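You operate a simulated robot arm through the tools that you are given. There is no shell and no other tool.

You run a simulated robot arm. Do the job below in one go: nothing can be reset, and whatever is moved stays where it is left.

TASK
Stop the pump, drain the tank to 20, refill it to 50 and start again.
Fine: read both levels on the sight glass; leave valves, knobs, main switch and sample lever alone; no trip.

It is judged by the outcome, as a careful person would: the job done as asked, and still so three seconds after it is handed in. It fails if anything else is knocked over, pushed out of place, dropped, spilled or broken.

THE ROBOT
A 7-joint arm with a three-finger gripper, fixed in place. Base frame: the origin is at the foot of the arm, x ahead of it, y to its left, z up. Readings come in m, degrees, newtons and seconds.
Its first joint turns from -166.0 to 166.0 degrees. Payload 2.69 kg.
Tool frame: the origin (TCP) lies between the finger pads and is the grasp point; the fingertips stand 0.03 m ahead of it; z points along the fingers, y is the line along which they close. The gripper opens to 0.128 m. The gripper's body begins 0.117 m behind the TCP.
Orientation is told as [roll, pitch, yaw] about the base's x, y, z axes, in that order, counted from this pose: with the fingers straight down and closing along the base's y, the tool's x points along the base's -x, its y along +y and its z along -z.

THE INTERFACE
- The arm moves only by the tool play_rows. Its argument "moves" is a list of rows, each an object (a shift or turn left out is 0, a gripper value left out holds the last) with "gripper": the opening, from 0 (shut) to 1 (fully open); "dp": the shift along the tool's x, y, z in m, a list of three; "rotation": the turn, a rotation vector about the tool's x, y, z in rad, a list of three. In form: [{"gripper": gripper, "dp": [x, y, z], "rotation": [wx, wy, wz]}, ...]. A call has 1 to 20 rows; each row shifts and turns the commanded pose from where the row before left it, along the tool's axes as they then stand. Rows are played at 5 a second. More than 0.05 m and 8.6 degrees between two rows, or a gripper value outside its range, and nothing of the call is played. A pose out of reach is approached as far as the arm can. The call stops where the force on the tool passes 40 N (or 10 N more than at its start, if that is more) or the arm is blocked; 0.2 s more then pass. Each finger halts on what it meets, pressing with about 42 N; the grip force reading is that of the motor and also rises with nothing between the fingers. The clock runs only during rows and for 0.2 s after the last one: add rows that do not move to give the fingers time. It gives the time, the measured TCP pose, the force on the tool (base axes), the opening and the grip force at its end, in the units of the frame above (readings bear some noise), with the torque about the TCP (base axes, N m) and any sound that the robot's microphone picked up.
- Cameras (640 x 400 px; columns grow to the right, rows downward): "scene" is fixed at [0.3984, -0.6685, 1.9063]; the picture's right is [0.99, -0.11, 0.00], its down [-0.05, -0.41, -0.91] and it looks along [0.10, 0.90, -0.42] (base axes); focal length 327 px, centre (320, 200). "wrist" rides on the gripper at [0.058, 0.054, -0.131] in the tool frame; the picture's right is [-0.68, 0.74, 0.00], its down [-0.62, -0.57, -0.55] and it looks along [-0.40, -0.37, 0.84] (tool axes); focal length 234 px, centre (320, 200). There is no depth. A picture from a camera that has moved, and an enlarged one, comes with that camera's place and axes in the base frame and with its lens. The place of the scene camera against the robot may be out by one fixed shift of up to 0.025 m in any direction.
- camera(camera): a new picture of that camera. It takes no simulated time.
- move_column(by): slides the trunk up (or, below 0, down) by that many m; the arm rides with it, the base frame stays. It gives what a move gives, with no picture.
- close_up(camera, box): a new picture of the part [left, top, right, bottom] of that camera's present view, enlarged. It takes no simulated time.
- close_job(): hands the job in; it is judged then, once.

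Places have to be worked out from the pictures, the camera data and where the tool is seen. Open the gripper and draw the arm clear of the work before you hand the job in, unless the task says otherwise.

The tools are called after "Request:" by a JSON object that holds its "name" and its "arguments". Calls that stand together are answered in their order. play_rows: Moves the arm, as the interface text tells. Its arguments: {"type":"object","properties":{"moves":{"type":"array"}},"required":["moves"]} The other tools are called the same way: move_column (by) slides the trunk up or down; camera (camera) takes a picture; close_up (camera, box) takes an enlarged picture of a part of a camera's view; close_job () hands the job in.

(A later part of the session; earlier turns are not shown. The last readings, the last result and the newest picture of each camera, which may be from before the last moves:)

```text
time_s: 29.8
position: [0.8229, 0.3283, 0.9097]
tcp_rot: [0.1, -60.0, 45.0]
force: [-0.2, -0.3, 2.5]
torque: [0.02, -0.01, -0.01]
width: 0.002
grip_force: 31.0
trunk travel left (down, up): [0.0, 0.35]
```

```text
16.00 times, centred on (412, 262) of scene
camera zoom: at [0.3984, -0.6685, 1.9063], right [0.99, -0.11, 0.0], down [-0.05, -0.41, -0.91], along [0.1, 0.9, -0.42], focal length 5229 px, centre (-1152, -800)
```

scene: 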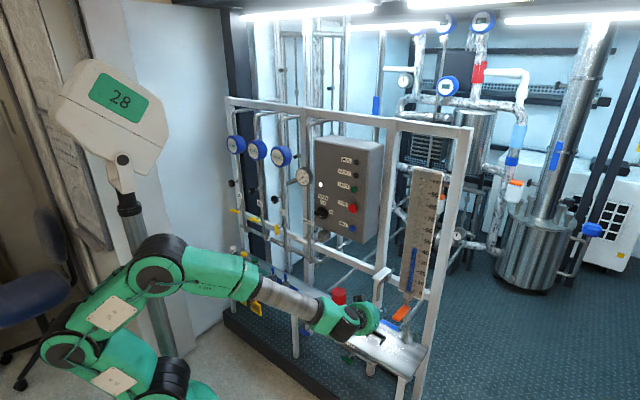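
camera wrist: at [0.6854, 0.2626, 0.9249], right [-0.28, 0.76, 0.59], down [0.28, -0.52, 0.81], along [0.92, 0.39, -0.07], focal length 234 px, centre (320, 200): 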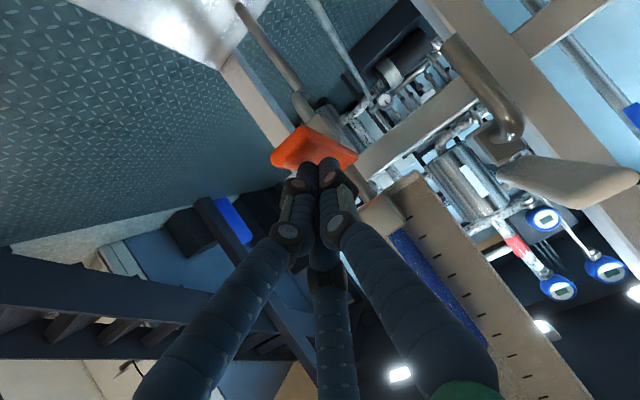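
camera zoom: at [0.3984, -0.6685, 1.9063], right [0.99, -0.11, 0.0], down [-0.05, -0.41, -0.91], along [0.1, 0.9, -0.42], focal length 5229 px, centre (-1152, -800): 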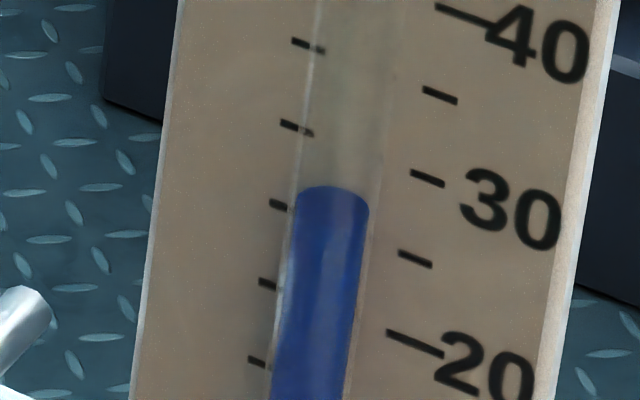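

Both views together put the tube almost against the board, so the true level is about 27.5. I hold for about 2.5 s more, to stop short of 20, and will then lift off and read it with the camera level with the mark.

Request:
{"name": "play_rows", "arguments": {"moves": [{}, {}, {}, {}, {}, {}, {}, {}, {}, {}, {}]}}

Request:
{"name": "close_up", "arguments": {"camera": "scene", "box": [400, 262, 424, 277]}}

Request:
{"name": "close_up", "arguments": {"camera": "wrist", "box": [350, 160, 510, 360]}}

```text
time_s: 32.2
position: [0.8236, 0.3276, 0.9101]
tcp_rot: [0.0, -60.0, 44.9]
force: [-1.1, -0.3, 3.6]
torque: [0.0, -0.01, 0.03]
width: 0.0024
grip_force: 31.2
trunk travel left (down, up): [0.0, 0.35]
```

```text
16.00 times, centred on (412, 270) of scene
camera zoom: at [0.3984, -0.6685, 1.9063], right [0.99, -0.11, 0.0], down [-0.05, -0.41, -0.91], along [0.1, 0.9, -0.42], focal length 5229 px, centre (-1152, -912)
```

zoom: 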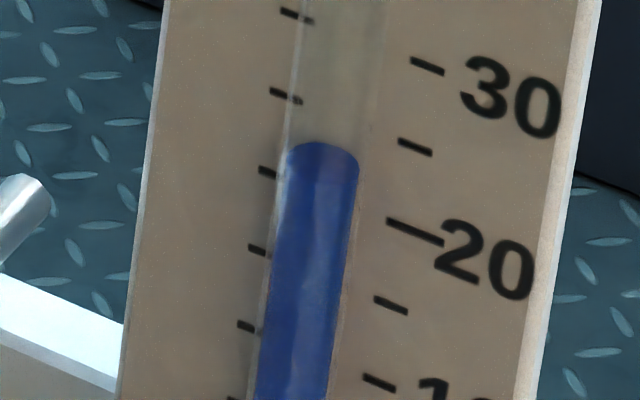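

```text
2.00 times, centred on (430, 260) of wrist
camera zoom: at [0.6854, 0.2626, 0.9249], right [-0.28, 0.76, 0.59], down [0.28, -0.52, 0.81], along [0.92, 0.39, -0.07], focal length 468 px, centre (100, 80)
```

zoom: 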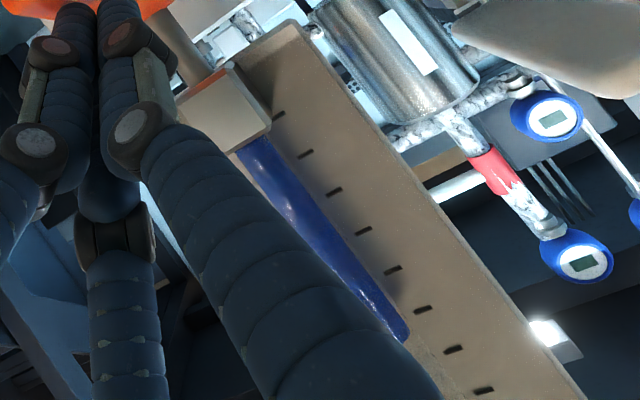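

The estimate is now about 23.5. I lift off the lever, which should spring shut, and pull back with the camera at the height of the liquid for a straight reading.

Request:
{"name": "play_rows", "arguments": {"moves": [{"dp": [-0.026, 0, -0.015]}, {"dp": [-0.0189, 0, -0.0398]}, {"dp": [-0.0189, 0, -0.0398]}, {"dp": [-0.0189, 0, -0.0398]}, {"dp": [-0.0189, 0, -0.0398]}, {}]}}

Request:
{"name": "camera", "arguments": {"camera": "wrist"}}

Request:
{"name": "close_up", "arguments": {"camera": "scene", "box": [370, 250, 450, 330]}}

Request:
{"name": "close_up", "arguments": {"camera": "scene", "box": [400, 262, 424, 277]}}

```text
time_s: 33.6
position: [0.7492, 0.2588, 1.0867]
tcp_rot: [0.0, -60.0, 45.0]
force: [-0.7, -1.4, 0.8]
torque: [-0.04, 0.01, 0.01]
width: 0.0021
grip_force: 31.7
trunk travel left (down, up): [0.0, 0.35]
```

```text
taken
camera wrist: at [0.6114, 0.1956, 1.1009], right [-0.28, 0.76, 0.59], down [0.28, -0.52, 0.81], along [0.92, 0.39, -0.07], focal length 234 px, centre (320, 200)
```

wrist: 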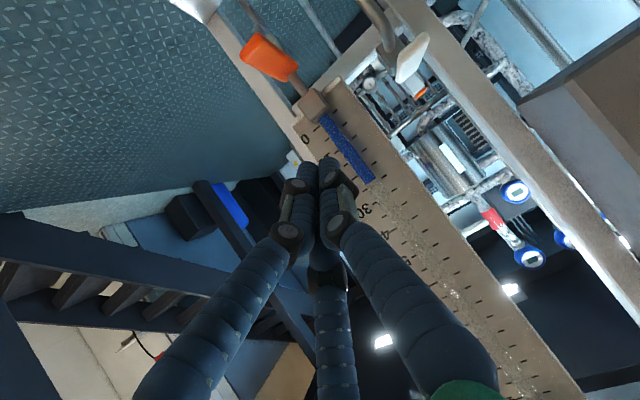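

```text
5.00 times, centred on (410, 290) of scene
camera zoom: at [0.3984, -0.6685, 1.9063], right [0.99, -0.11, 0.0], down [-0.05, -0.41, -0.91], along [0.1, 0.9, -0.42], focal length 1634 px, centre (-130, -250)
```

zoom: 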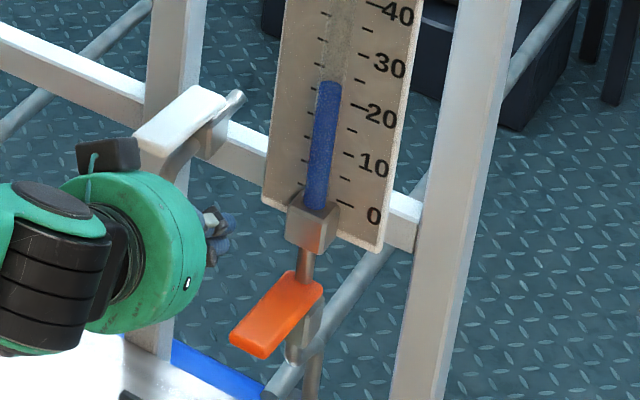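

```text
16.00 times, centred on (412, 270) of scene
camera zoom: at [0.3984, -0.6685, 1.9063], right [0.99, -0.11, 0.0], down [-0.05, -0.41, -0.91], along [0.1, 0.9, -0.42], focal length 5229 px, centre (-1152, -912)
```

zoom: 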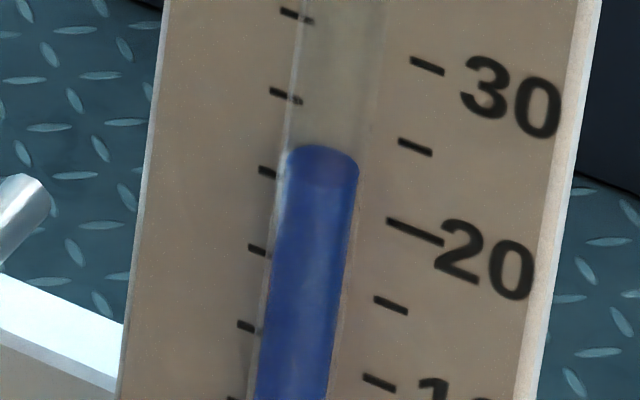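

The lever has sprung back and the level has settled. I enlarge the tube top in the level wrist view.

Request:
{"name": "close_up", "arguments": {"camera": "wrist", "box": [330, 140, 410, 200]}}

Request:
{"name": "close_up", "arguments": {"camera": "wrist", "box": [280, 80, 440, 260]}}

```text
6.67 times, centred on (370, 170) of wrist
camera zoom: at [0.6114, 0.1956, 1.1009], right [-0.28, 0.76, 0.59], down [0.28, -0.52, 0.81], along [0.92, 0.39, -0.07], focal length 1561 px, centre (-13, 400)
```

zoom: 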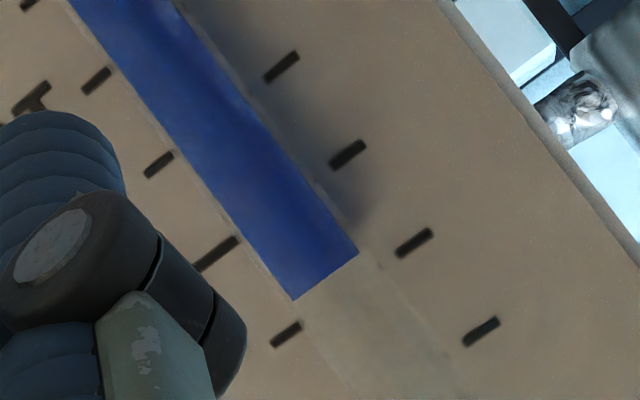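

```text
2.22 times, centred on (360, 170) of wrist
camera zoom: at [0.6114, 0.1956, 1.1009], right [-0.28, 0.76, 0.59], down [0.28, -0.52, 0.81], along [0.92, 0.39, -0.07], focal length 520 px, centre (231, 267)
```

zoom: 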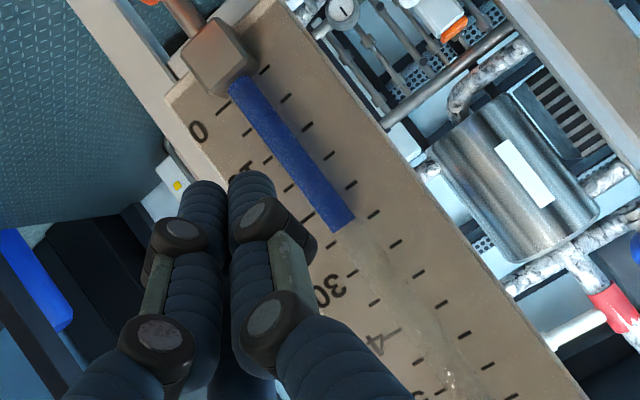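

The reading is clean: the camera is within 2 mm of the liquid's height and the level is 23.8, while the scene view shows it 0.9 lower. I press the lever again for about a second and watch from the scene camera, where 20 should appear near 19.

Request:
{"name": "play_rows", "arguments": {"moves": [{"dp": [0.0189, 0, 0.0398]}, {"dp": [0.0189, 0, 0.0398]}, {"dp": [0.0189, 0, 0.0398]}, {"dp": [0.0189, 0, 0.0398]}, {"dp": [0.0173, 0, 0.01]}, {"dp": [0.0087, 0, 0.005]}, {}, {}, {}, {}]}}

Request:
{"name": "close_up", "arguments": {"camera": "scene", "box": [400, 262, 424, 277]}}

Request:
{"name": "close_up", "arguments": {"camera": "wrist", "box": [350, 160, 510, 360]}}

```text
time_s: 35.8
position: [0.8202, 0.329, 0.9082]
tcp_rot: [-0.1, -60.0, 45.1]
force: [1.0, 0.2, 2.8]
torque: [0.04, -0.06, 0.0]
width: 0.0019
grip_force: 31.3
trunk travel left (down, up): [0.0, 0.35]
```

```text
16.00 times, centred on (412, 270) of scene
camera zoom: at [0.3984, -0.6685, 1.9063], right [0.99, -0.11, 0.0], down [-0.05, -0.41, -0.91], along [0.1, 0.9, -0.42], focal length 5229 px, centre (-1152, -912)
```

zoom: 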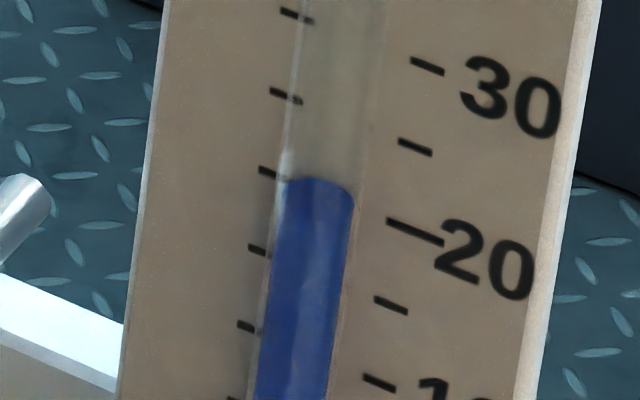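

```text
2.00 times, centred on (430, 260) of wrist
camera zoom: at [0.6831, 0.2642, 0.9237], right [-0.28, 0.76, 0.59], down [0.28, -0.52, 0.81], along [0.92, 0.39, -0.07], focal length 468 px, centre (100, 80)
```

zoom: 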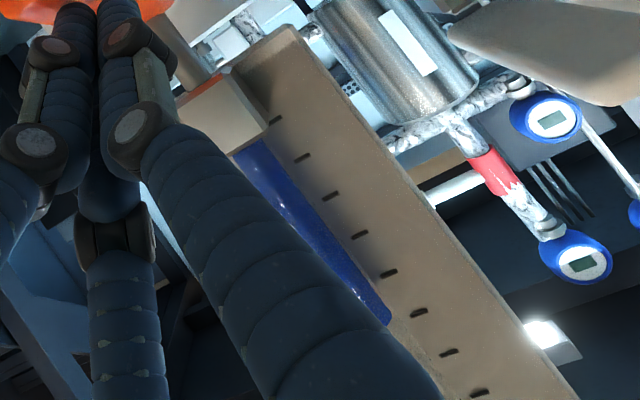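

The drop was 1.9 units, so the true level is about 21.9. I hold for about one second more and check before lifting.

Request:
{"name": "play_rows", "arguments": {"moves": [{}, {}, {}]}}

Request:
{"name": "close_up", "arguments": {"camera": "scene", "box": [400, 262, 424, 277]}}

```text
time_s: 36.6
position: [0.8209, 0.3286, 0.9095]
tcp_rot: [0.0, -60.1, 45.0]
force: [1.1, -1.3, 2.7]
torque: [0.0, -0.05, -0.07]
width: 0.0022
grip_force: 31.6
trunk travel left (down, up): [0.0, 0.35]
```

```text
16.00 times, centred on (412, 270) of scene
camera zoom: at [0.3984, -0.6685, 1.9063], right [0.99, -0.11, 0.0], down [-0.05, -0.41, -0.91], along [0.1, 0.9, -0.42], focal length 5229 px, centre (-1152, -912)
```

zoom: 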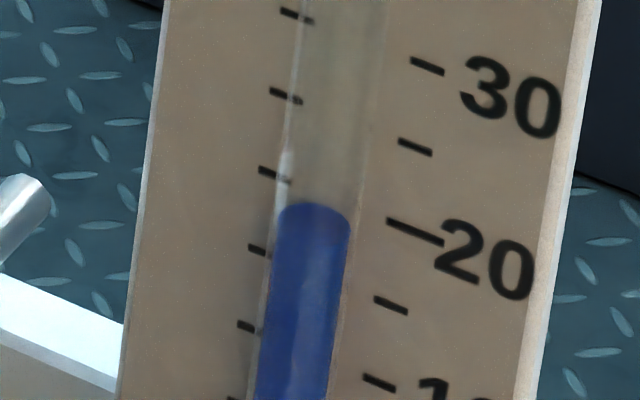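

The estimate is about 20.2, and lifting costs another 0.1–0.2. I lift off now and back away to read it level.

Request:
{"name": "play_rows", "arguments": {"moves": [{"dp": [-0.026, 0, -0.015]}, {"dp": [-0.0154, 0, -0.0378]}, {"dp": [-0.0154, 0, -0.0378]}, {"dp": [-0.0154, 0, -0.0378]}, {"dp": [-0.0154, 0, -0.0378]}, {}]}}

Request:
{"name": "close_up", "arguments": {"camera": "wrist", "box": [320, 120, 400, 190]}}

Request:
{"name": "close_up", "arguments": {"camera": "scene", "box": [400, 262, 424, 277]}}

Request:
{"name": "close_up", "arguments": {"camera": "scene", "box": [370, 250, 450, 330]}}

```text
time_s: 38.0
position: [0.7513, 0.2557, 1.0688]
tcp_rot: [0.0, -60.1, 45.1]
force: [-0.1, 0.1, -0.1]
torque: [-0.03, -0.04, -0.03]
width: 0.002
grip_force: 31.4
trunk travel left (down, up): [0.0, 0.35]
```

```text
5.71 times, centred on (360, 155) of wrist
camera zoom: at [0.6136, 0.1911, 1.0841], right [-0.28, 0.76, 0.59], down [0.28, -0.52, 0.81], along [0.92, 0.39, -0.07], focal length 1338 px, centre (91, 457)
```

zoom: 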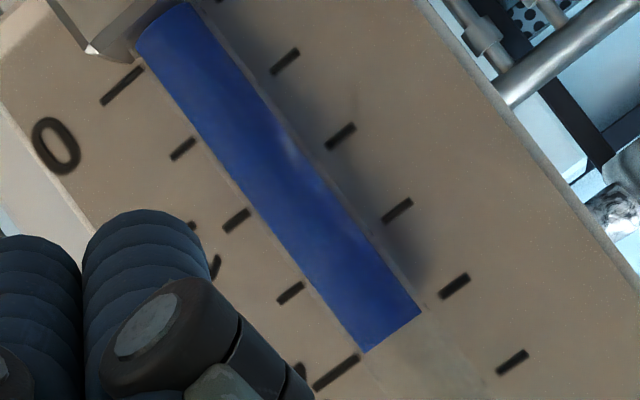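

```text
16.00 times, centred on (412, 270) of scene
camera zoom: at [0.3984, -0.6685, 1.9063], right [0.99, -0.11, 0.0], down [-0.05, -0.41, -0.91], along [0.1, 0.9, -0.42], focal length 5229 px, centre (-1152, -912)
```

zoom: 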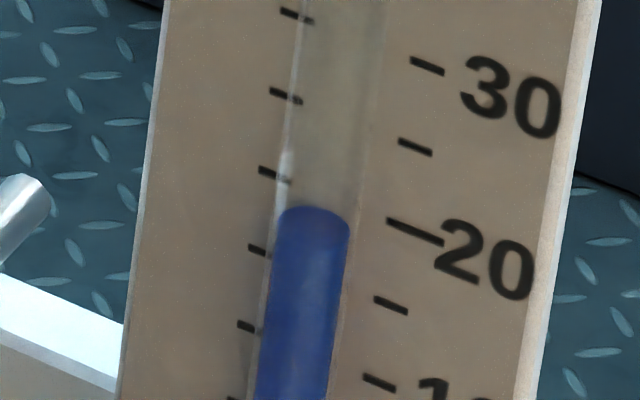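

```text
5.00 times, centred on (410, 290) of scene
camera zoom: at [0.3984, -0.6685, 1.9063], right [0.99, -0.11, 0.0], down [-0.05, -0.41, -0.91], along [0.1, 0.9, -0.42], focal length 1634 px, centre (-130, -250)
```

zoom: 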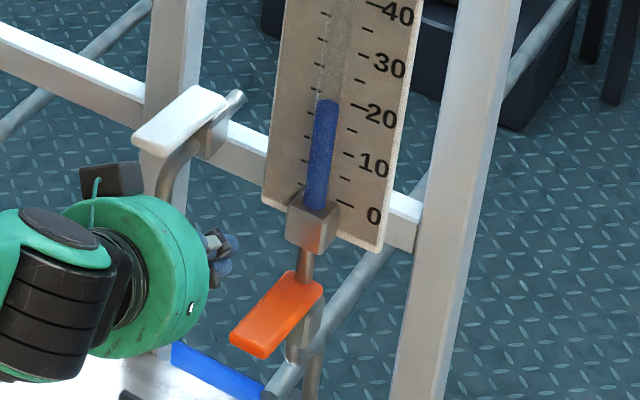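

The level stands exactly on the 20 mark as seen level, and the orange lever is back up and closed. Now I withdraw, turn the tool horizontal again, and move across to face the FILL button near (0.676, 0.572, 1.202).

Request:
{"name": "play_rows", "arguments": {"moves": [{"dp": [0.02, 0, -0.0347]}, {"dp": [0.02, 0, -0.0347]}, {"rotation": [0, -0.1309, 0]}, {"rotation": [0, -0.1309, 0]}, {"rotation": [0, -0.1309, 0]}, {"rotation": [0, -0.1309, 0]}, {"dp": [-0.019, 0.0396, 0]}, {"dp": [-0.019, 0.0396, 0]}, {"dp": [-0.019, 0.0396, 0]}, {"dp": [-0.019, 0.0396, 0]}, {"dp": [-0.019, 0.0396, 0]}, {"dp": [-0.019, 0.0396, 0]}, {"dp": [-0.019, 0.0396, 0]}, {"dp": [0, 0, 0.04]}, {"dp": [0, 0, 0.04]}, {"dp": [0, 0, 0.04]}, {"dp": [0, 0, 0.03]}, {}]}}

Request:
{"name": "camera", "arguments": {"camera": "wrist"}}

Request:
{"name": "close_up", "arguments": {"camera": "scene", "box": [300, 130, 460, 300]}}

```text
time_s: 41.8
position: [0.6067, 0.5014, 1.2025]
tcp_rot: [0.7, -89.8, 44.8]
force: [0.8, -1.2, 0.1]
torque: [-0.02, -0.05, -0.02]
width: 0.0021
grip_force: 31.3
trunk travel left (down, up): [0.0, 0.35]
```

```text
taken
camera wrist: at [0.4779, 0.4436, 1.1442], right [-0.53, 0.52, 0.68], down [0.02, -0.79, 0.62], along [0.85, 0.34, 0.4], focal length 234 px, centre (320, 200)
```

wrist: 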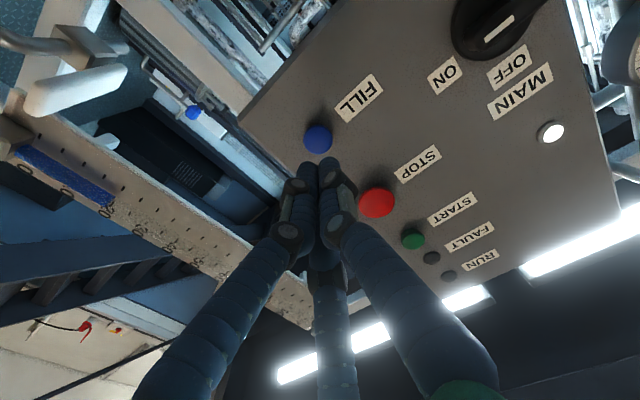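

```text
2.35 times, centred on (380, 215) of scene
camera zoom: at [0.3984, -0.6685, 1.9063], right [0.99, -0.11, 0.0], down [-0.05, -0.41, -0.91], along [0.1, 0.9, -0.42], focal length 769 px, centre (179, 165)
```

zoom: 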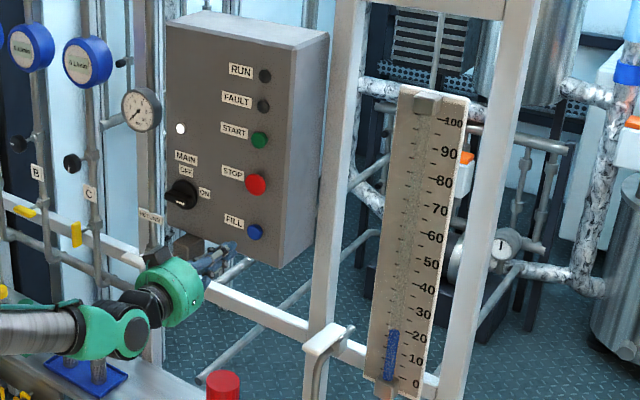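

FILL sits exactly on the fingers' axis, about 7 cm off. I approach and then creep in small steps, listening for the click.

Request:
{"name": "play_rows", "arguments": {"moves": [{"dp": [0, 0, 0.035]}, {"dp": [0, 0, 0.022]}, {"dp": [0, 0, 0.005]}, {"dp": [0, 0, 0.004]}]}}

Request:
{"name": "close_up", "arguments": {"camera": "wrist", "box": [240, 90, 400, 210]}}

Request:
{"name": "close_up", "arguments": {"camera": "scene", "box": [390, 240, 438, 280]}}

```text
time_s: 42.8
position: [0.6565, 0.5441, 1.2035]
tcp_rot: [1.4, -89.8, 44.3]
force: [0.6, 0.6, 0.0]
torque: [-0.02, 0.0, 0.01]
width: 0.0021
grip_force: 31.4
out of reach, approached as far as the arm can: row 1
trunk travel left (down, up): [0.0, 0.35]
```

```text
3.33 times, centred on (320, 150) of wrist
camera zoom: at [0.5276, 0.4861, 1.145], right [-0.53, 0.52, 0.68], down [0.02, -0.79, 0.62], along [0.85, 0.34, 0.4], focal length 781 px, centre (320, 367)
```

zoom: 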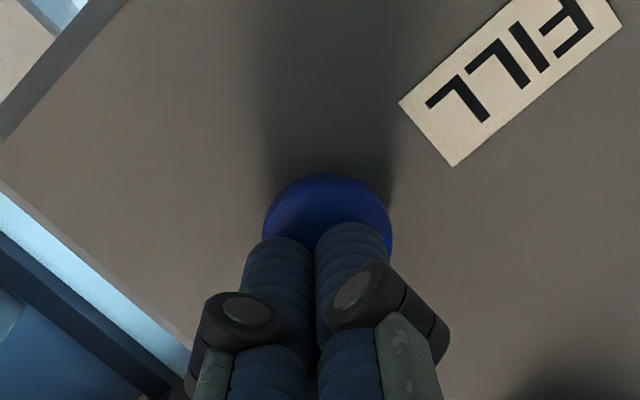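

```text
10.00 times, centred on (414, 260) of scene
camera zoom: at [0.3984, -0.6685, 1.9063], right [0.99, -0.11, 0.0], down [-0.05, -0.41, -0.91], along [0.1, 0.9, -0.42], focal length 3268 px, centre (-620, -400)
```

zoom: 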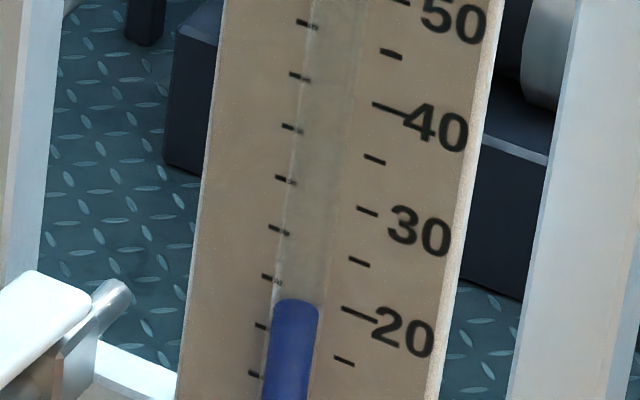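

Not touching yet; the fingers sit about 3 mm to the right of the button's centre. I correct that and press on in small steps.

Request:
{"name": "play_rows", "arguments": {"moves": [{"dp": [-0.001, 0.003, 0]}, {"dp": [0, 0, 0.003]}, {"dp": [0, 0, 0.002]}]}}

Request:
{"name": "close_up", "arguments": {"camera": "scene", "box": [390, 240, 438, 280]}}

Request:
{"name": "close_up", "arguments": {"camera": "scene", "box": [300, 130, 400, 250]}}

```text
time_s: 43.6
position: [0.66, 0.5461, 1.2049]
tcp_rot: [-0.1, -89.8, 45.7]
force: [-0.9, -0.7, 0.1]
torque: [-0.03, 0.03, 0.0]
width: 0.002
grip_force: 31.7
out of reach, approached as far as the arm can: row 1
trunk travel left (down, up): [0.0, 0.35]
```

```text
10.00 times, centred on (414, 260) of scene
camera zoom: at [0.3984, -0.6685, 1.9063], right [0.99, -0.11, 0.0], down [-0.05, -0.41, -0.91], along [0.1, 0.9, -0.42], focal length 3268 px, centre (-620, -400)
```

zoom: 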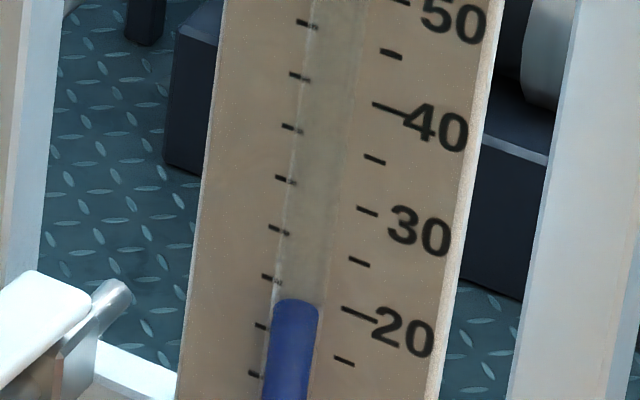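

```text
3.33 times, centred on (350, 190) of scene
camera zoom: at [0.3984, -0.6685, 1.9063], right [0.99, -0.11, 0.0], down [-0.05, -0.41, -0.91], along [0.1, 0.9, -0.42], focal length 1089 px, centre (220, 233)
```

zoom: 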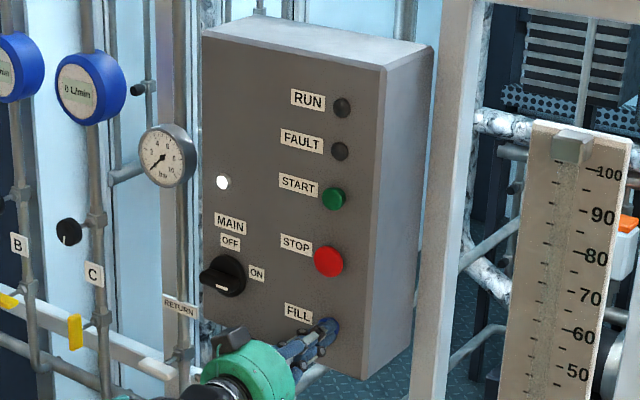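

The arm reports being at a limit again and sits about 6 mm to the right of the button's centre. I check in the wrist view whether the fingertips are still fully on the button.

Request:
{"name": "close_up", "arguments": {"camera": "wrist", "box": [240, 90, 400, 210]}}

Request:
{"name": "close_up", "arguments": {"camera": "scene", "box": [330, 205, 370, 245]}}

Request:
{"name": "camera", "arguments": {"camera": "scene"}}

```text
3.33 times, centred on (320, 150) of wrist
camera zoom: at [0.5312, 0.4883, 1.1463], right [-0.52, 0.52, 0.68], down [0.02, -0.79, 0.62], along [0.85, 0.34, 0.4], focal length 781 px, centre (320, 367)
```

zoom: 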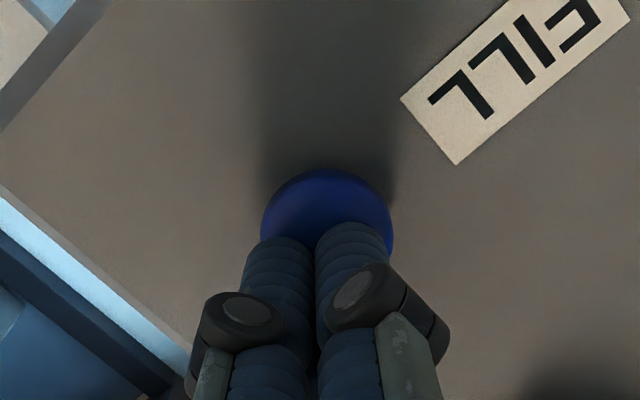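

```text
10.00 times, centred on (350, 225) of scene
camera zoom: at [0.3984, -0.6685, 1.9063], right [0.99, -0.11, 0.0], down [-0.05, -0.41, -0.91], along [0.1, 0.9, -0.42], focal length 3268 px, centre (20, -50)
```

zoom: 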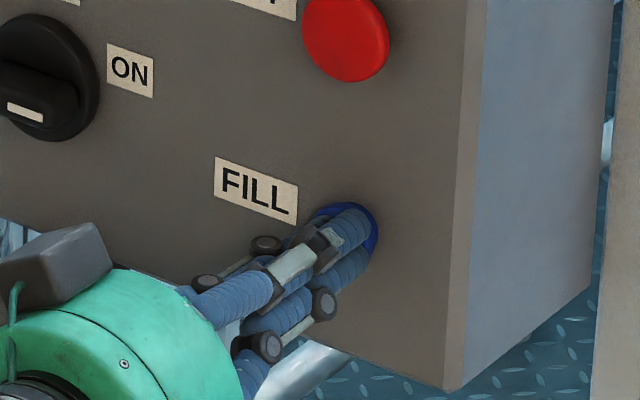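

```text
taken
```

scene: 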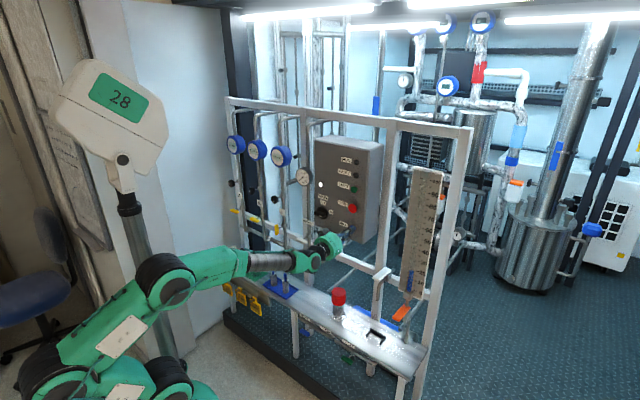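

Both fingers overlap the button enough to press it squarely, so I keep creeping forward.

Request:
{"name": "play_rows", "arguments": {"moves": [{"dp": [0, 0, 0.003]}, {"dp": [0, 0, 0.002]}]}}

Request:
{"name": "close_up", "arguments": {"camera": "scene", "box": [390, 240, 438, 280]}}

```text
time_s: 44.2
position: [0.664, 0.5483, 1.206]
tcp_rot: [-0.1, -89.8, 45.7]
force: [-4.2, -4.6, -1.5]
torque: [-0.05, 0.04, 0.0]
width: 0.0061
grip_force: 31.2
trunk travel left (down, up): [0.0, 0.35]
heard: click
```

```text
10.00 times, centred on (414, 260) of scene
camera zoom: at [0.3984, -0.6685, 1.9063], right [0.99, -0.11, 0.0], down [-0.05, -0.41, -0.91], along [0.1, 0.9, -0.42], focal length 3268 px, centre (-620, -400)
```

zoom: 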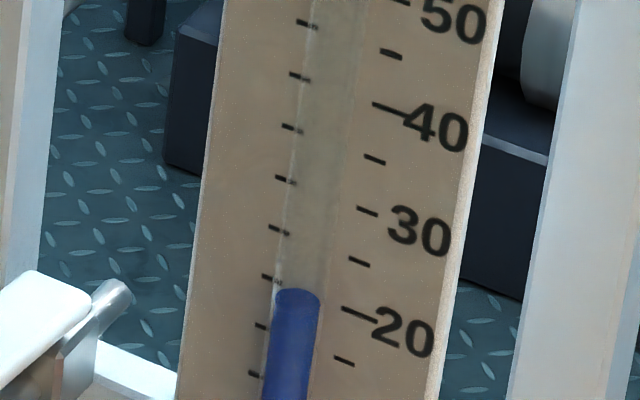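

A click, and the level has begun to rise. I hold for one second and measure the filling rate.

Request:
{"name": "play_rows", "arguments": {"moves": [{}, {}, {}, {}]}}

Request:
{"name": "close_up", "arguments": {"camera": "scene", "box": [390, 240, 438, 280]}}

Request:
{"name": "close_up", "arguments": {"camera": "scene", "box": [300, 130, 400, 250]}}

```text
time_s: 45.2
position: [0.6625, 0.5493, 1.2049]
tcp_rot: [0.0, -89.8, 45.5]
force: [-5.3, -4.7, -2.7]
torque: [-0.09, 0.03, 0.02]
width: 0.0061
grip_force: 31.3
trunk travel left (down, up): [0.0, 0.35]
```

```text
10.00 times, centred on (414, 260) of scene
camera zoom: at [0.3984, -0.6685, 1.9063], right [0.99, -0.11, 0.0], down [-0.05, -0.41, -0.91], along [0.1, 0.9, -0.42], focal length 3268 px, centre (-620, -400)
```

zoom: 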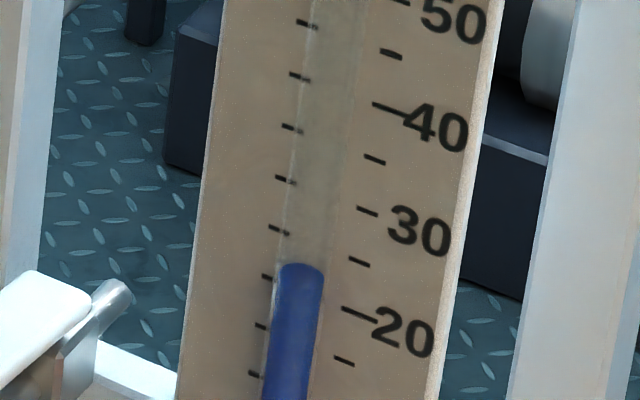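

```text
3.33 times, centred on (350, 190) of scene
camera zoom: at [0.3984, -0.6685, 1.9063], right [0.99, -0.11, 0.0], down [-0.05, -0.41, -0.91], along [0.1, 0.9, -0.42], focal length 1089 px, centre (220, 233)
```

zoom: 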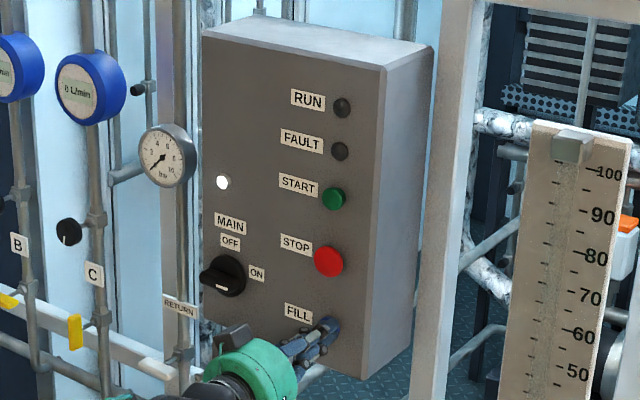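

It fills at about 2.5 units a second with no fault; the level is about 23.6. I keep holding for about 4 seconds.

Request:
{"name": "play_rows", "arguments": {"moves": [{}, {}, {}, {}, {}, {}, {}, {}, {}, {}, {}, {}, {}, {}, {}, {}, {}, {}, {}, {}]}}

Request:
{"name": "close_up", "arguments": {"camera": "scene", "box": [390, 235, 438, 275]}}

Request:
{"name": "camera", "arguments": {"camera": "wrist"}}

```text
time_s: 49.4
position: [0.6639, 0.548, 1.2041]
tcp_rot: [-0.1, -89.8, 45.6]
force: [-4.4, -4.7, -2.0]
torque: [-0.06, 0.05, 0.07]
width: 0.0058
grip_force: 31.5
trunk travel left (down, up): [0.0, 0.35]
```

```text
10.00 times, centred on (414, 255) of scene
camera zoom: at [0.3984, -0.6685, 1.9063], right [0.99, -0.11, 0.0], down [-0.05, -0.41, -0.91], along [0.1, 0.9, -0.42], focal length 3268 px, centre (-620, -350)
```

zoom: 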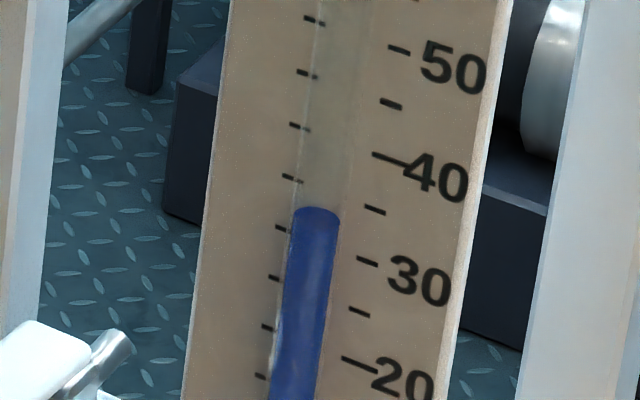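

```text
taken
camera wrist: at [0.5345, 0.4912, 1.1471], right [-0.52, 0.52, 0.68], down [0.02, -0.79, 0.62], along [0.85, 0.34, 0.4], focal length 234 px, centre (320, 200)
```

wrist: 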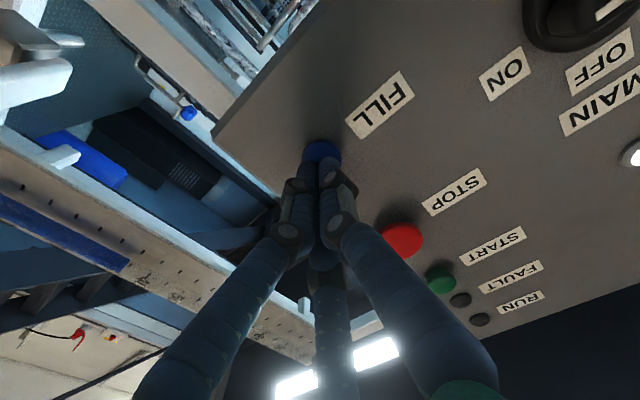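

The level is about 34 true, so the rate is steady at 2.48 a second and 16 units remain. I hold for another 4.2 s, which should give about 44.4.

Request:
{"name": "play_rows", "arguments": {"moves": [{}, {}, {}, {}, {}, {}, {}, {}, {}, {}, {}, {}, {}, {}, {}, {}, {}, {}, {}, {}]}}

Request:
{"name": "close_up", "arguments": {"camera": "scene", "box": [405, 234, 429, 249]}}

Request:
{"name": "close_up", "arguments": {"camera": "wrist", "box": [60, 200, 220, 320]}}

```text
time_s: 53.6
position: [0.664, 0.5478, 1.2056]
tcp_rot: [0.1, -89.9, 45.5]
force: [-3.7, -5.2, -1.0]
torque: [-0.03, 0.02, -0.02]
width: 0.0057
grip_force: 31.1
trunk travel left (down, up): [0.0, 0.35]
```

```text
16.00 times, centred on (417, 242) of scene
camera zoom: at [0.3984, -0.6685, 1.9063], right [0.99, -0.11, 0.0], down [-0.05, -0.41, -0.91], along [0.1, 0.9, -0.42], focal length 5229 px, centre (-1232, -464)
```

zoom: 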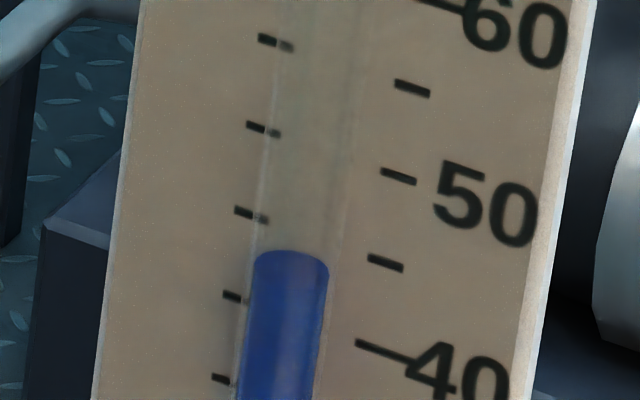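

```text
3.33 times, centred on (140, 260) of wrist
camera zoom: at [0.5344, 0.4911, 1.1471], right [-0.52, 0.52, 0.68], down [0.02, -0.79, 0.62], along [0.85, 0.34, 0.4], focal length 781 px, centre (920, 0)
```

zoom: 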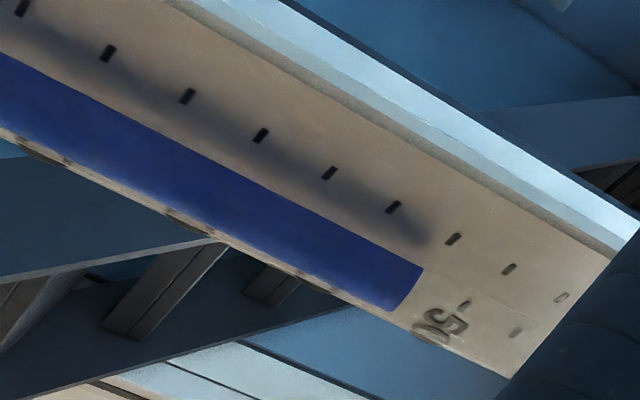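

The scene reading is 43.9, so 44.6 true, agreeing with the expected 44.4. I hold 1.8 s more to come up to about 49 and then look again.

Request:
{"name": "play_rows", "arguments": {"moves": [{}, {}, {}, {}, {}, {}, {}, {}]}}

Request:
{"name": "close_up", "arguments": {"camera": "scene", "box": [405, 230, 429, 245]}}

Request:
{"name": "close_up", "arguments": {"camera": "wrist", "box": [60, 200, 220, 320]}}

```text
time_s: 55.4
position: [0.663, 0.5492, 1.2052]
tcp_rot: [-0.4, -89.8, 46.1]
force: [-4.1, -4.4, 0.1]
torque: [-0.02, 0.05, 0.01]
width: 0.0063
grip_force: 30.9
trunk travel left (down, up): [0.0, 0.35]
```

```text
16.00 times, centred on (417, 238) of scene
camera zoom: at [0.3984, -0.6685, 1.9063], right [0.99, -0.11, 0.0], down [-0.05, -0.41, -0.91], along [0.1, 0.9, -0.42], focal length 5229 px, centre (-1232, -400)
```

zoom: 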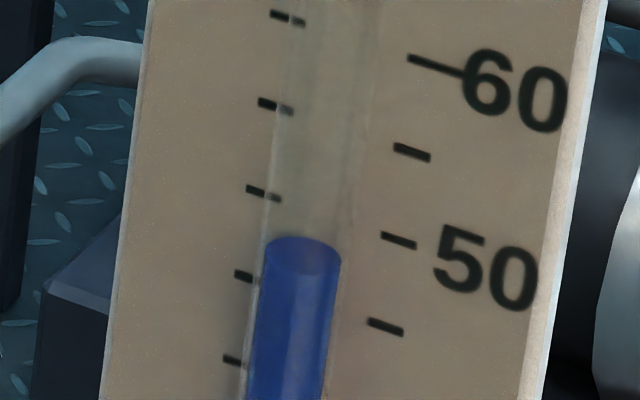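

```text
3.33 times, centred on (140, 260) of wrist
camera zoom: at [0.5344, 0.4911, 1.1471], right [-0.52, 0.52, 0.68], down [0.02, -0.79, 0.62], along [0.85, 0.34, 0.4], focal length 781 px, centre (920, 0)
```

zoom: 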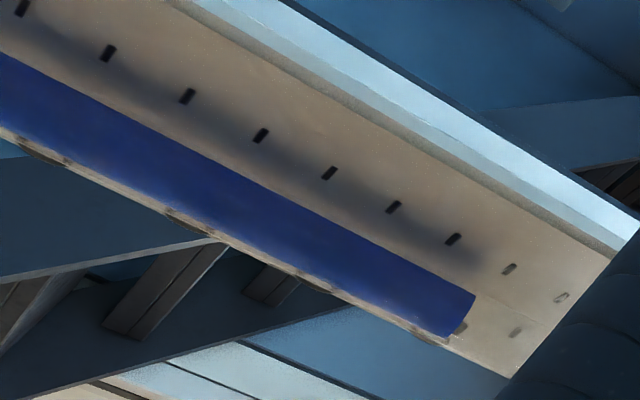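

The scene reading is 48.35, about 49.0–49.1 true. One more 0.2 s row plus the release should bring it to about 50, so I hold one row and pull straight back.

Request:
{"name": "play_rows", "arguments": {"moves": [{}, {"dp": [0, 0, -0.02]}, {"dp": [0, 0, -0.03]}, {}]}}

Request:
{"name": "close_up", "arguments": {"camera": "scene", "box": [405, 230, 429, 245]}}

Request:
{"name": "close_up", "arguments": {"camera": "scene", "box": [300, 130, 400, 250]}}

```text
time_s: 56.4
position: [0.628, 0.5124, 1.2084]
tcp_rot: [-8.6, -89.9, 54.1]
force: [-0.2, -0.3, 0.0]
torque: [-0.01, -0.01, -0.01]
width: 0.0022
grip_force: 31.7
trunk travel left (down, up): [0.0, 0.35]
```

```text
16.00 times, centred on (417, 238) of scene
camera zoom: at [0.3984, -0.6685, 1.9063], right [0.99, -0.11, 0.0], down [-0.05, -0.41, -0.91], along [0.1, 0.9, -0.42], focal length 5229 px, centre (-1232, -400)
```

zoom: 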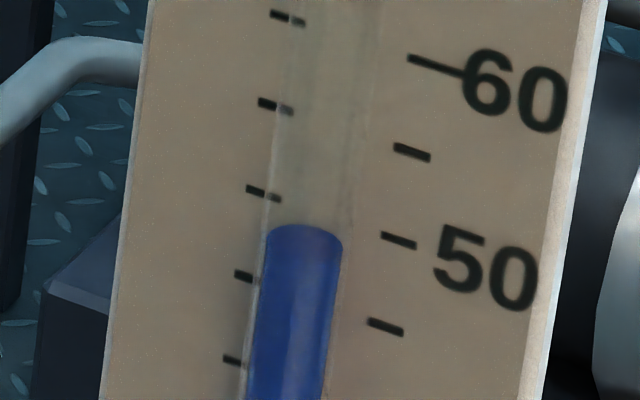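

```text
3.33 times, centred on (350, 190) of scene
camera zoom: at [0.3984, -0.6685, 1.9063], right [0.99, -0.11, 0.0], down [-0.05, -0.41, -0.91], along [0.1, 0.9, -0.42], focal length 1089 px, centre (220, 233)
```

zoom: 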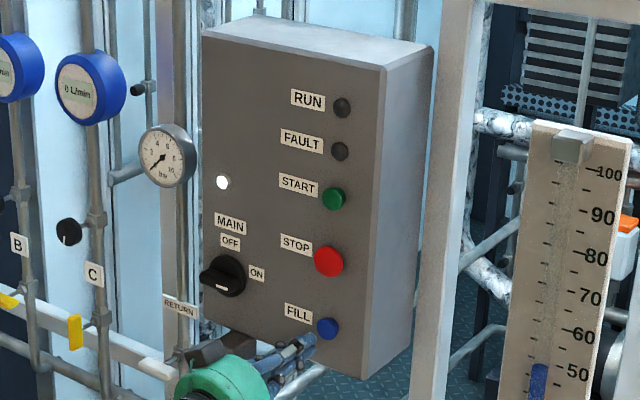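

FILL is momentary and filling has stopped at about 49.7–49.8 by the scene view. I pull back to put the wrist camera at the height of the 50 mark for a straight reading.

Request:
{"name": "play_rows", "arguments": {"moves": [{"dp": [-0.0147, -0.018, -0.0343]}, {"dp": [-0.0147, -0.018, -0.0343]}, {"dp": [-0.0147, -0.018, -0.0343]}, {"dp": [-0.0147, -0.018, -0.0343]}, {"dp": [-0.0147, -0.018, -0.0343]}, {"dp": [-0.0147, -0.018, -0.0343]}, {}]}}

Request:
{"name": "camera", "arguments": {"camera": "wrist"}}

Request:
{"name": "close_up", "arguments": {"camera": "scene", "box": [405, 230, 429, 245]}}

```text
time_s: 58.0
position: [0.5599, 0.2935, 1.2913]
tcp_rot: [113.0, -90.0, -68.0]
force: [-0.4, -0.1, 0.9]
torque: [-0.04, 0.01, 0.01]
width: 0.0022
grip_force: 31.4
trunk travel left (down, up): [0.0, 0.35]
```

```text
taken
camera wrist: at [0.4305, 0.2364, 1.2332], right [-0.52, 0.52, 0.68], down [0.01, -0.79, 0.62], along [0.85, 0.33, 0.4], focal length 234 px, centre (320, 200)
```

wrist: 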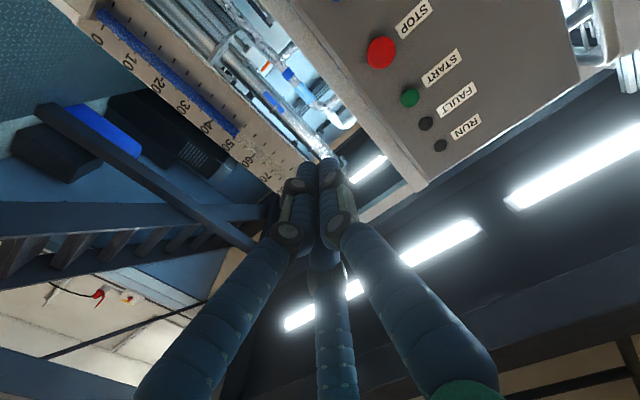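

```text
16.00 times, centred on (417, 238) of scene
camera zoom: at [0.3984, -0.6685, 1.9063], right [0.99, -0.11, 0.0], down [-0.05, -0.41, -0.91], along [0.1, 0.9, -0.42], focal length 5229 px, centre (-1232, -400)
```

zoom: 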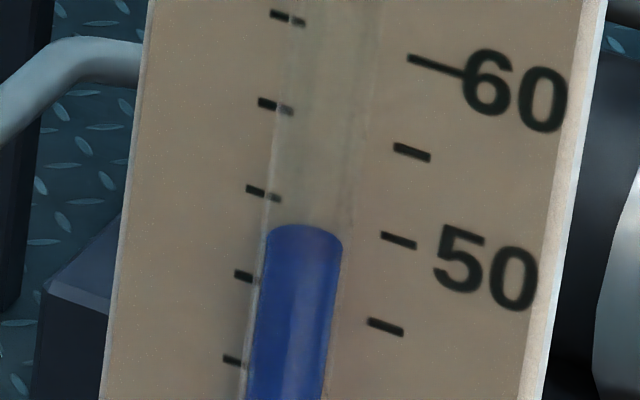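

The level is steady. I enlarge the tube top in the wrist view, which is close to level with it.

Request:
{"name": "close_up", "arguments": {"camera": "wrist", "box": [200, 100, 280, 160]}}

Request:
{"name": "close_up", "arguments": {"camera": "wrist", "box": [222, 118, 254, 142]}}

```text
6.67 times, centred on (240, 130) of wrist
camera zoom: at [0.4305, 0.2364, 1.2332], right [-0.52, 0.52, 0.68], down [0.01, -0.79, 0.62], along [0.85, 0.33, 0.4], focal length 1561 px, centre (853, 667)
```

zoom: 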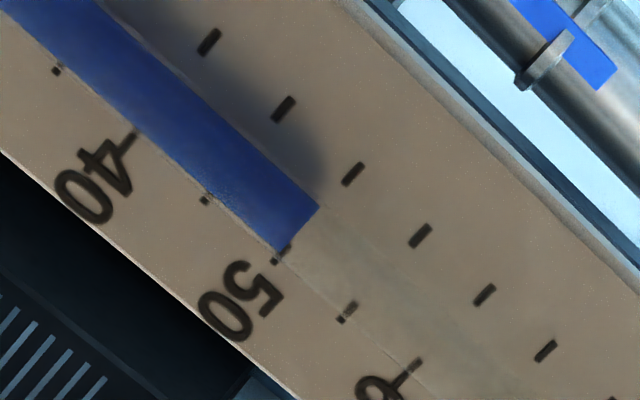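

```text
16.00 times, centred on (238, 130) of wrist
camera zoom: at [0.4305, 0.2364, 1.2332], right [-0.52, 0.52, 0.68], down [0.01, -0.79, 0.62], along [0.85, 0.33, 0.4], focal length 3747 px, centre (1632, 1320)
```

zoom: 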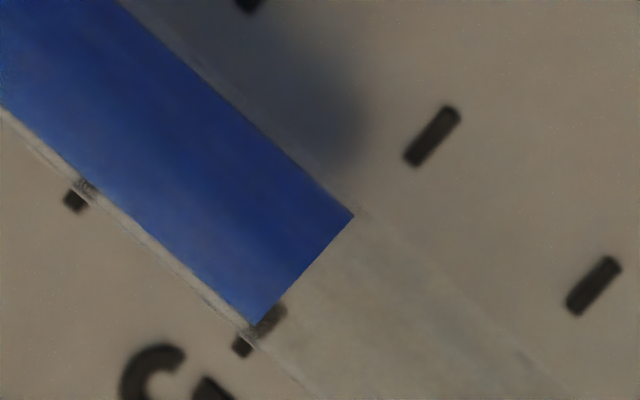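

Seen level, the liquid stands at 49.9, right on the 50 mark. Now I go to the START button, staying back first to check the alignment.

Request:
{"name": "play_rows", "arguments": {"moves": [{"dp": [-0.024, 0.0288, 0]}, {"dp": [-0.024, 0.0288, 0]}, {"dp": [-0.024, 0.0288, 0]}, {"dp": [-0.024, 0.0288, 0]}, {"dp": [0, 0, 0.04]}, {"dp": [0, 0, 0.04]}, {"dp": [0, 0, 0.04]}, {"dp": [0, 0, 0.04]}, {}]}}

Request:
{"name": "camera", "arguments": {"camera": "wrist"}}

```text
time_s: 60.0
position: [0.5923, 0.4895, 1.3868]
tcp_rot: [-3.4, -90.0, 48.5]
force: [0.1, -0.9, -0.6]
torque: [0.05, -0.07, 0.04]
width: 0.0018
grip_force: 31.8
trunk travel left (down, up): [0.0, 0.35]
```

```text
taken
camera wrist: at [0.4621, 0.4333, 1.3285], right [-0.52, 0.52, 0.68], down [0.01, -0.79, 0.62], along [0.85, 0.33, 0.4], focal length 234 px, centre (320, 200)
```

wrist: 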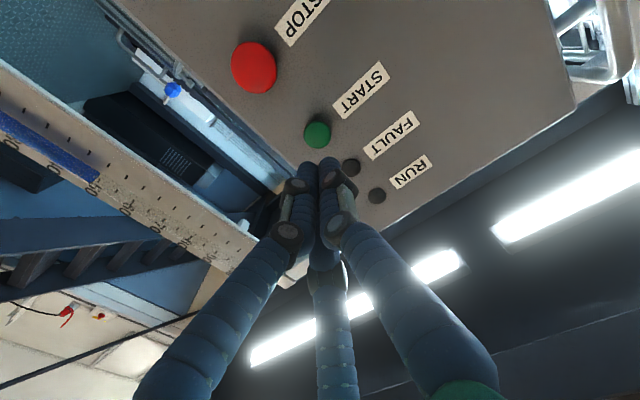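

START lies within 3 mm of the axis. I trim that and approach to just short of contact.

Request:
{"name": "play_rows", "arguments": {"moves": [{"dp": [0.0018, -0.002, 0.045]}, {"dp": [0, 0, 0.032]}, {"dp": [0, 0, 0.005]}, {}]}}

Request:
{"name": "close_up", "arguments": {"camera": "wrist", "box": [240, 90, 400, 210]}}

Request:
{"name": "close_up", "arguments": {"camera": "scene", "box": [300, 130, 400, 250]}}

```text
time_s: 61.0
position: [0.6509, 0.5439, 1.3847]
tcp_rot: [-96.2, -90.0, 141.3]
force: [0.3, 0.0, 0.0]
torque: [-0.02, 0.0, 0.01]
width: 0.0022
grip_force: 30.9
trunk travel left (down, up): [0.0, 0.35]
```

```text
3.33 times, centred on (320, 150) of wrist
camera zoom: at [0.5215, 0.487, 1.3274], right [-0.52, 0.52, 0.68], down [0.01, -0.79, 0.62], along [0.85, 0.33, 0.4], focal length 781 px, centre (320, 367)
```

zoom: 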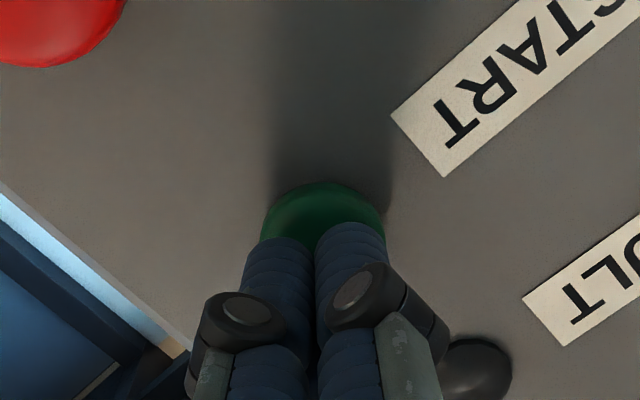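

```text
3.33 times, centred on (350, 190) of scene
camera zoom: at [0.3984, -0.6685, 1.9063], right [0.99, -0.11, 0.0], down [-0.05, -0.41, -0.91], along [0.1, 0.9, -0.42], focal length 1089 px, centre (220, 233)
```

zoom: 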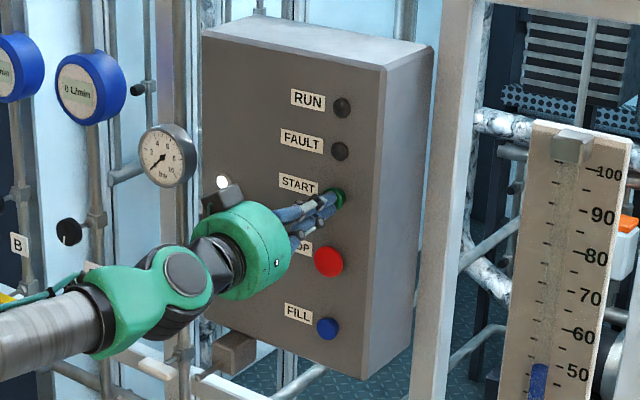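

The fingers are centred on START with a small gap left. I creep in until it clicks.

Request:
{"name": "play_rows", "arguments": {"moves": [{"dp": [0, 0, 0.005]}, {"dp": [0, 0, 0.004]}, {"dp": [0, 0, 0.003]}]}}

Request:
{"name": "close_up", "arguments": {"camera": "scene", "box": [300, 130, 400, 250]}}

```text
time_s: 61.8
position: [0.6594, 0.5525, 1.3858]
tcp_rot: [-42.8, -90.0, 88.0]
force: [-1.7, -3.6, -0.9]
torque: [-0.04, 0.05, -0.01]
width: 0.0063
grip_force: 31.2
trunk travel left (down, up): [0.0, 0.35]
heard: click
```

```text
3.33 times, centred on (350, 190) of scene
camera zoom: at [0.3984, -0.6685, 1.9063], right [0.99, -0.11, 0.0], down [-0.05, -0.41, -0.91], along [0.1, 0.9, -0.42], focal length 1089 px, centre (220, 233)
```

zoom: 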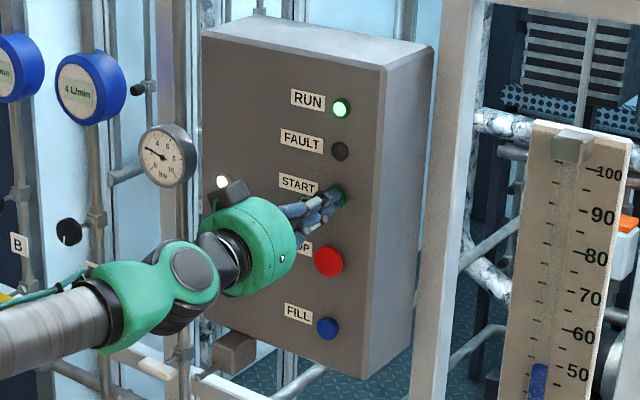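

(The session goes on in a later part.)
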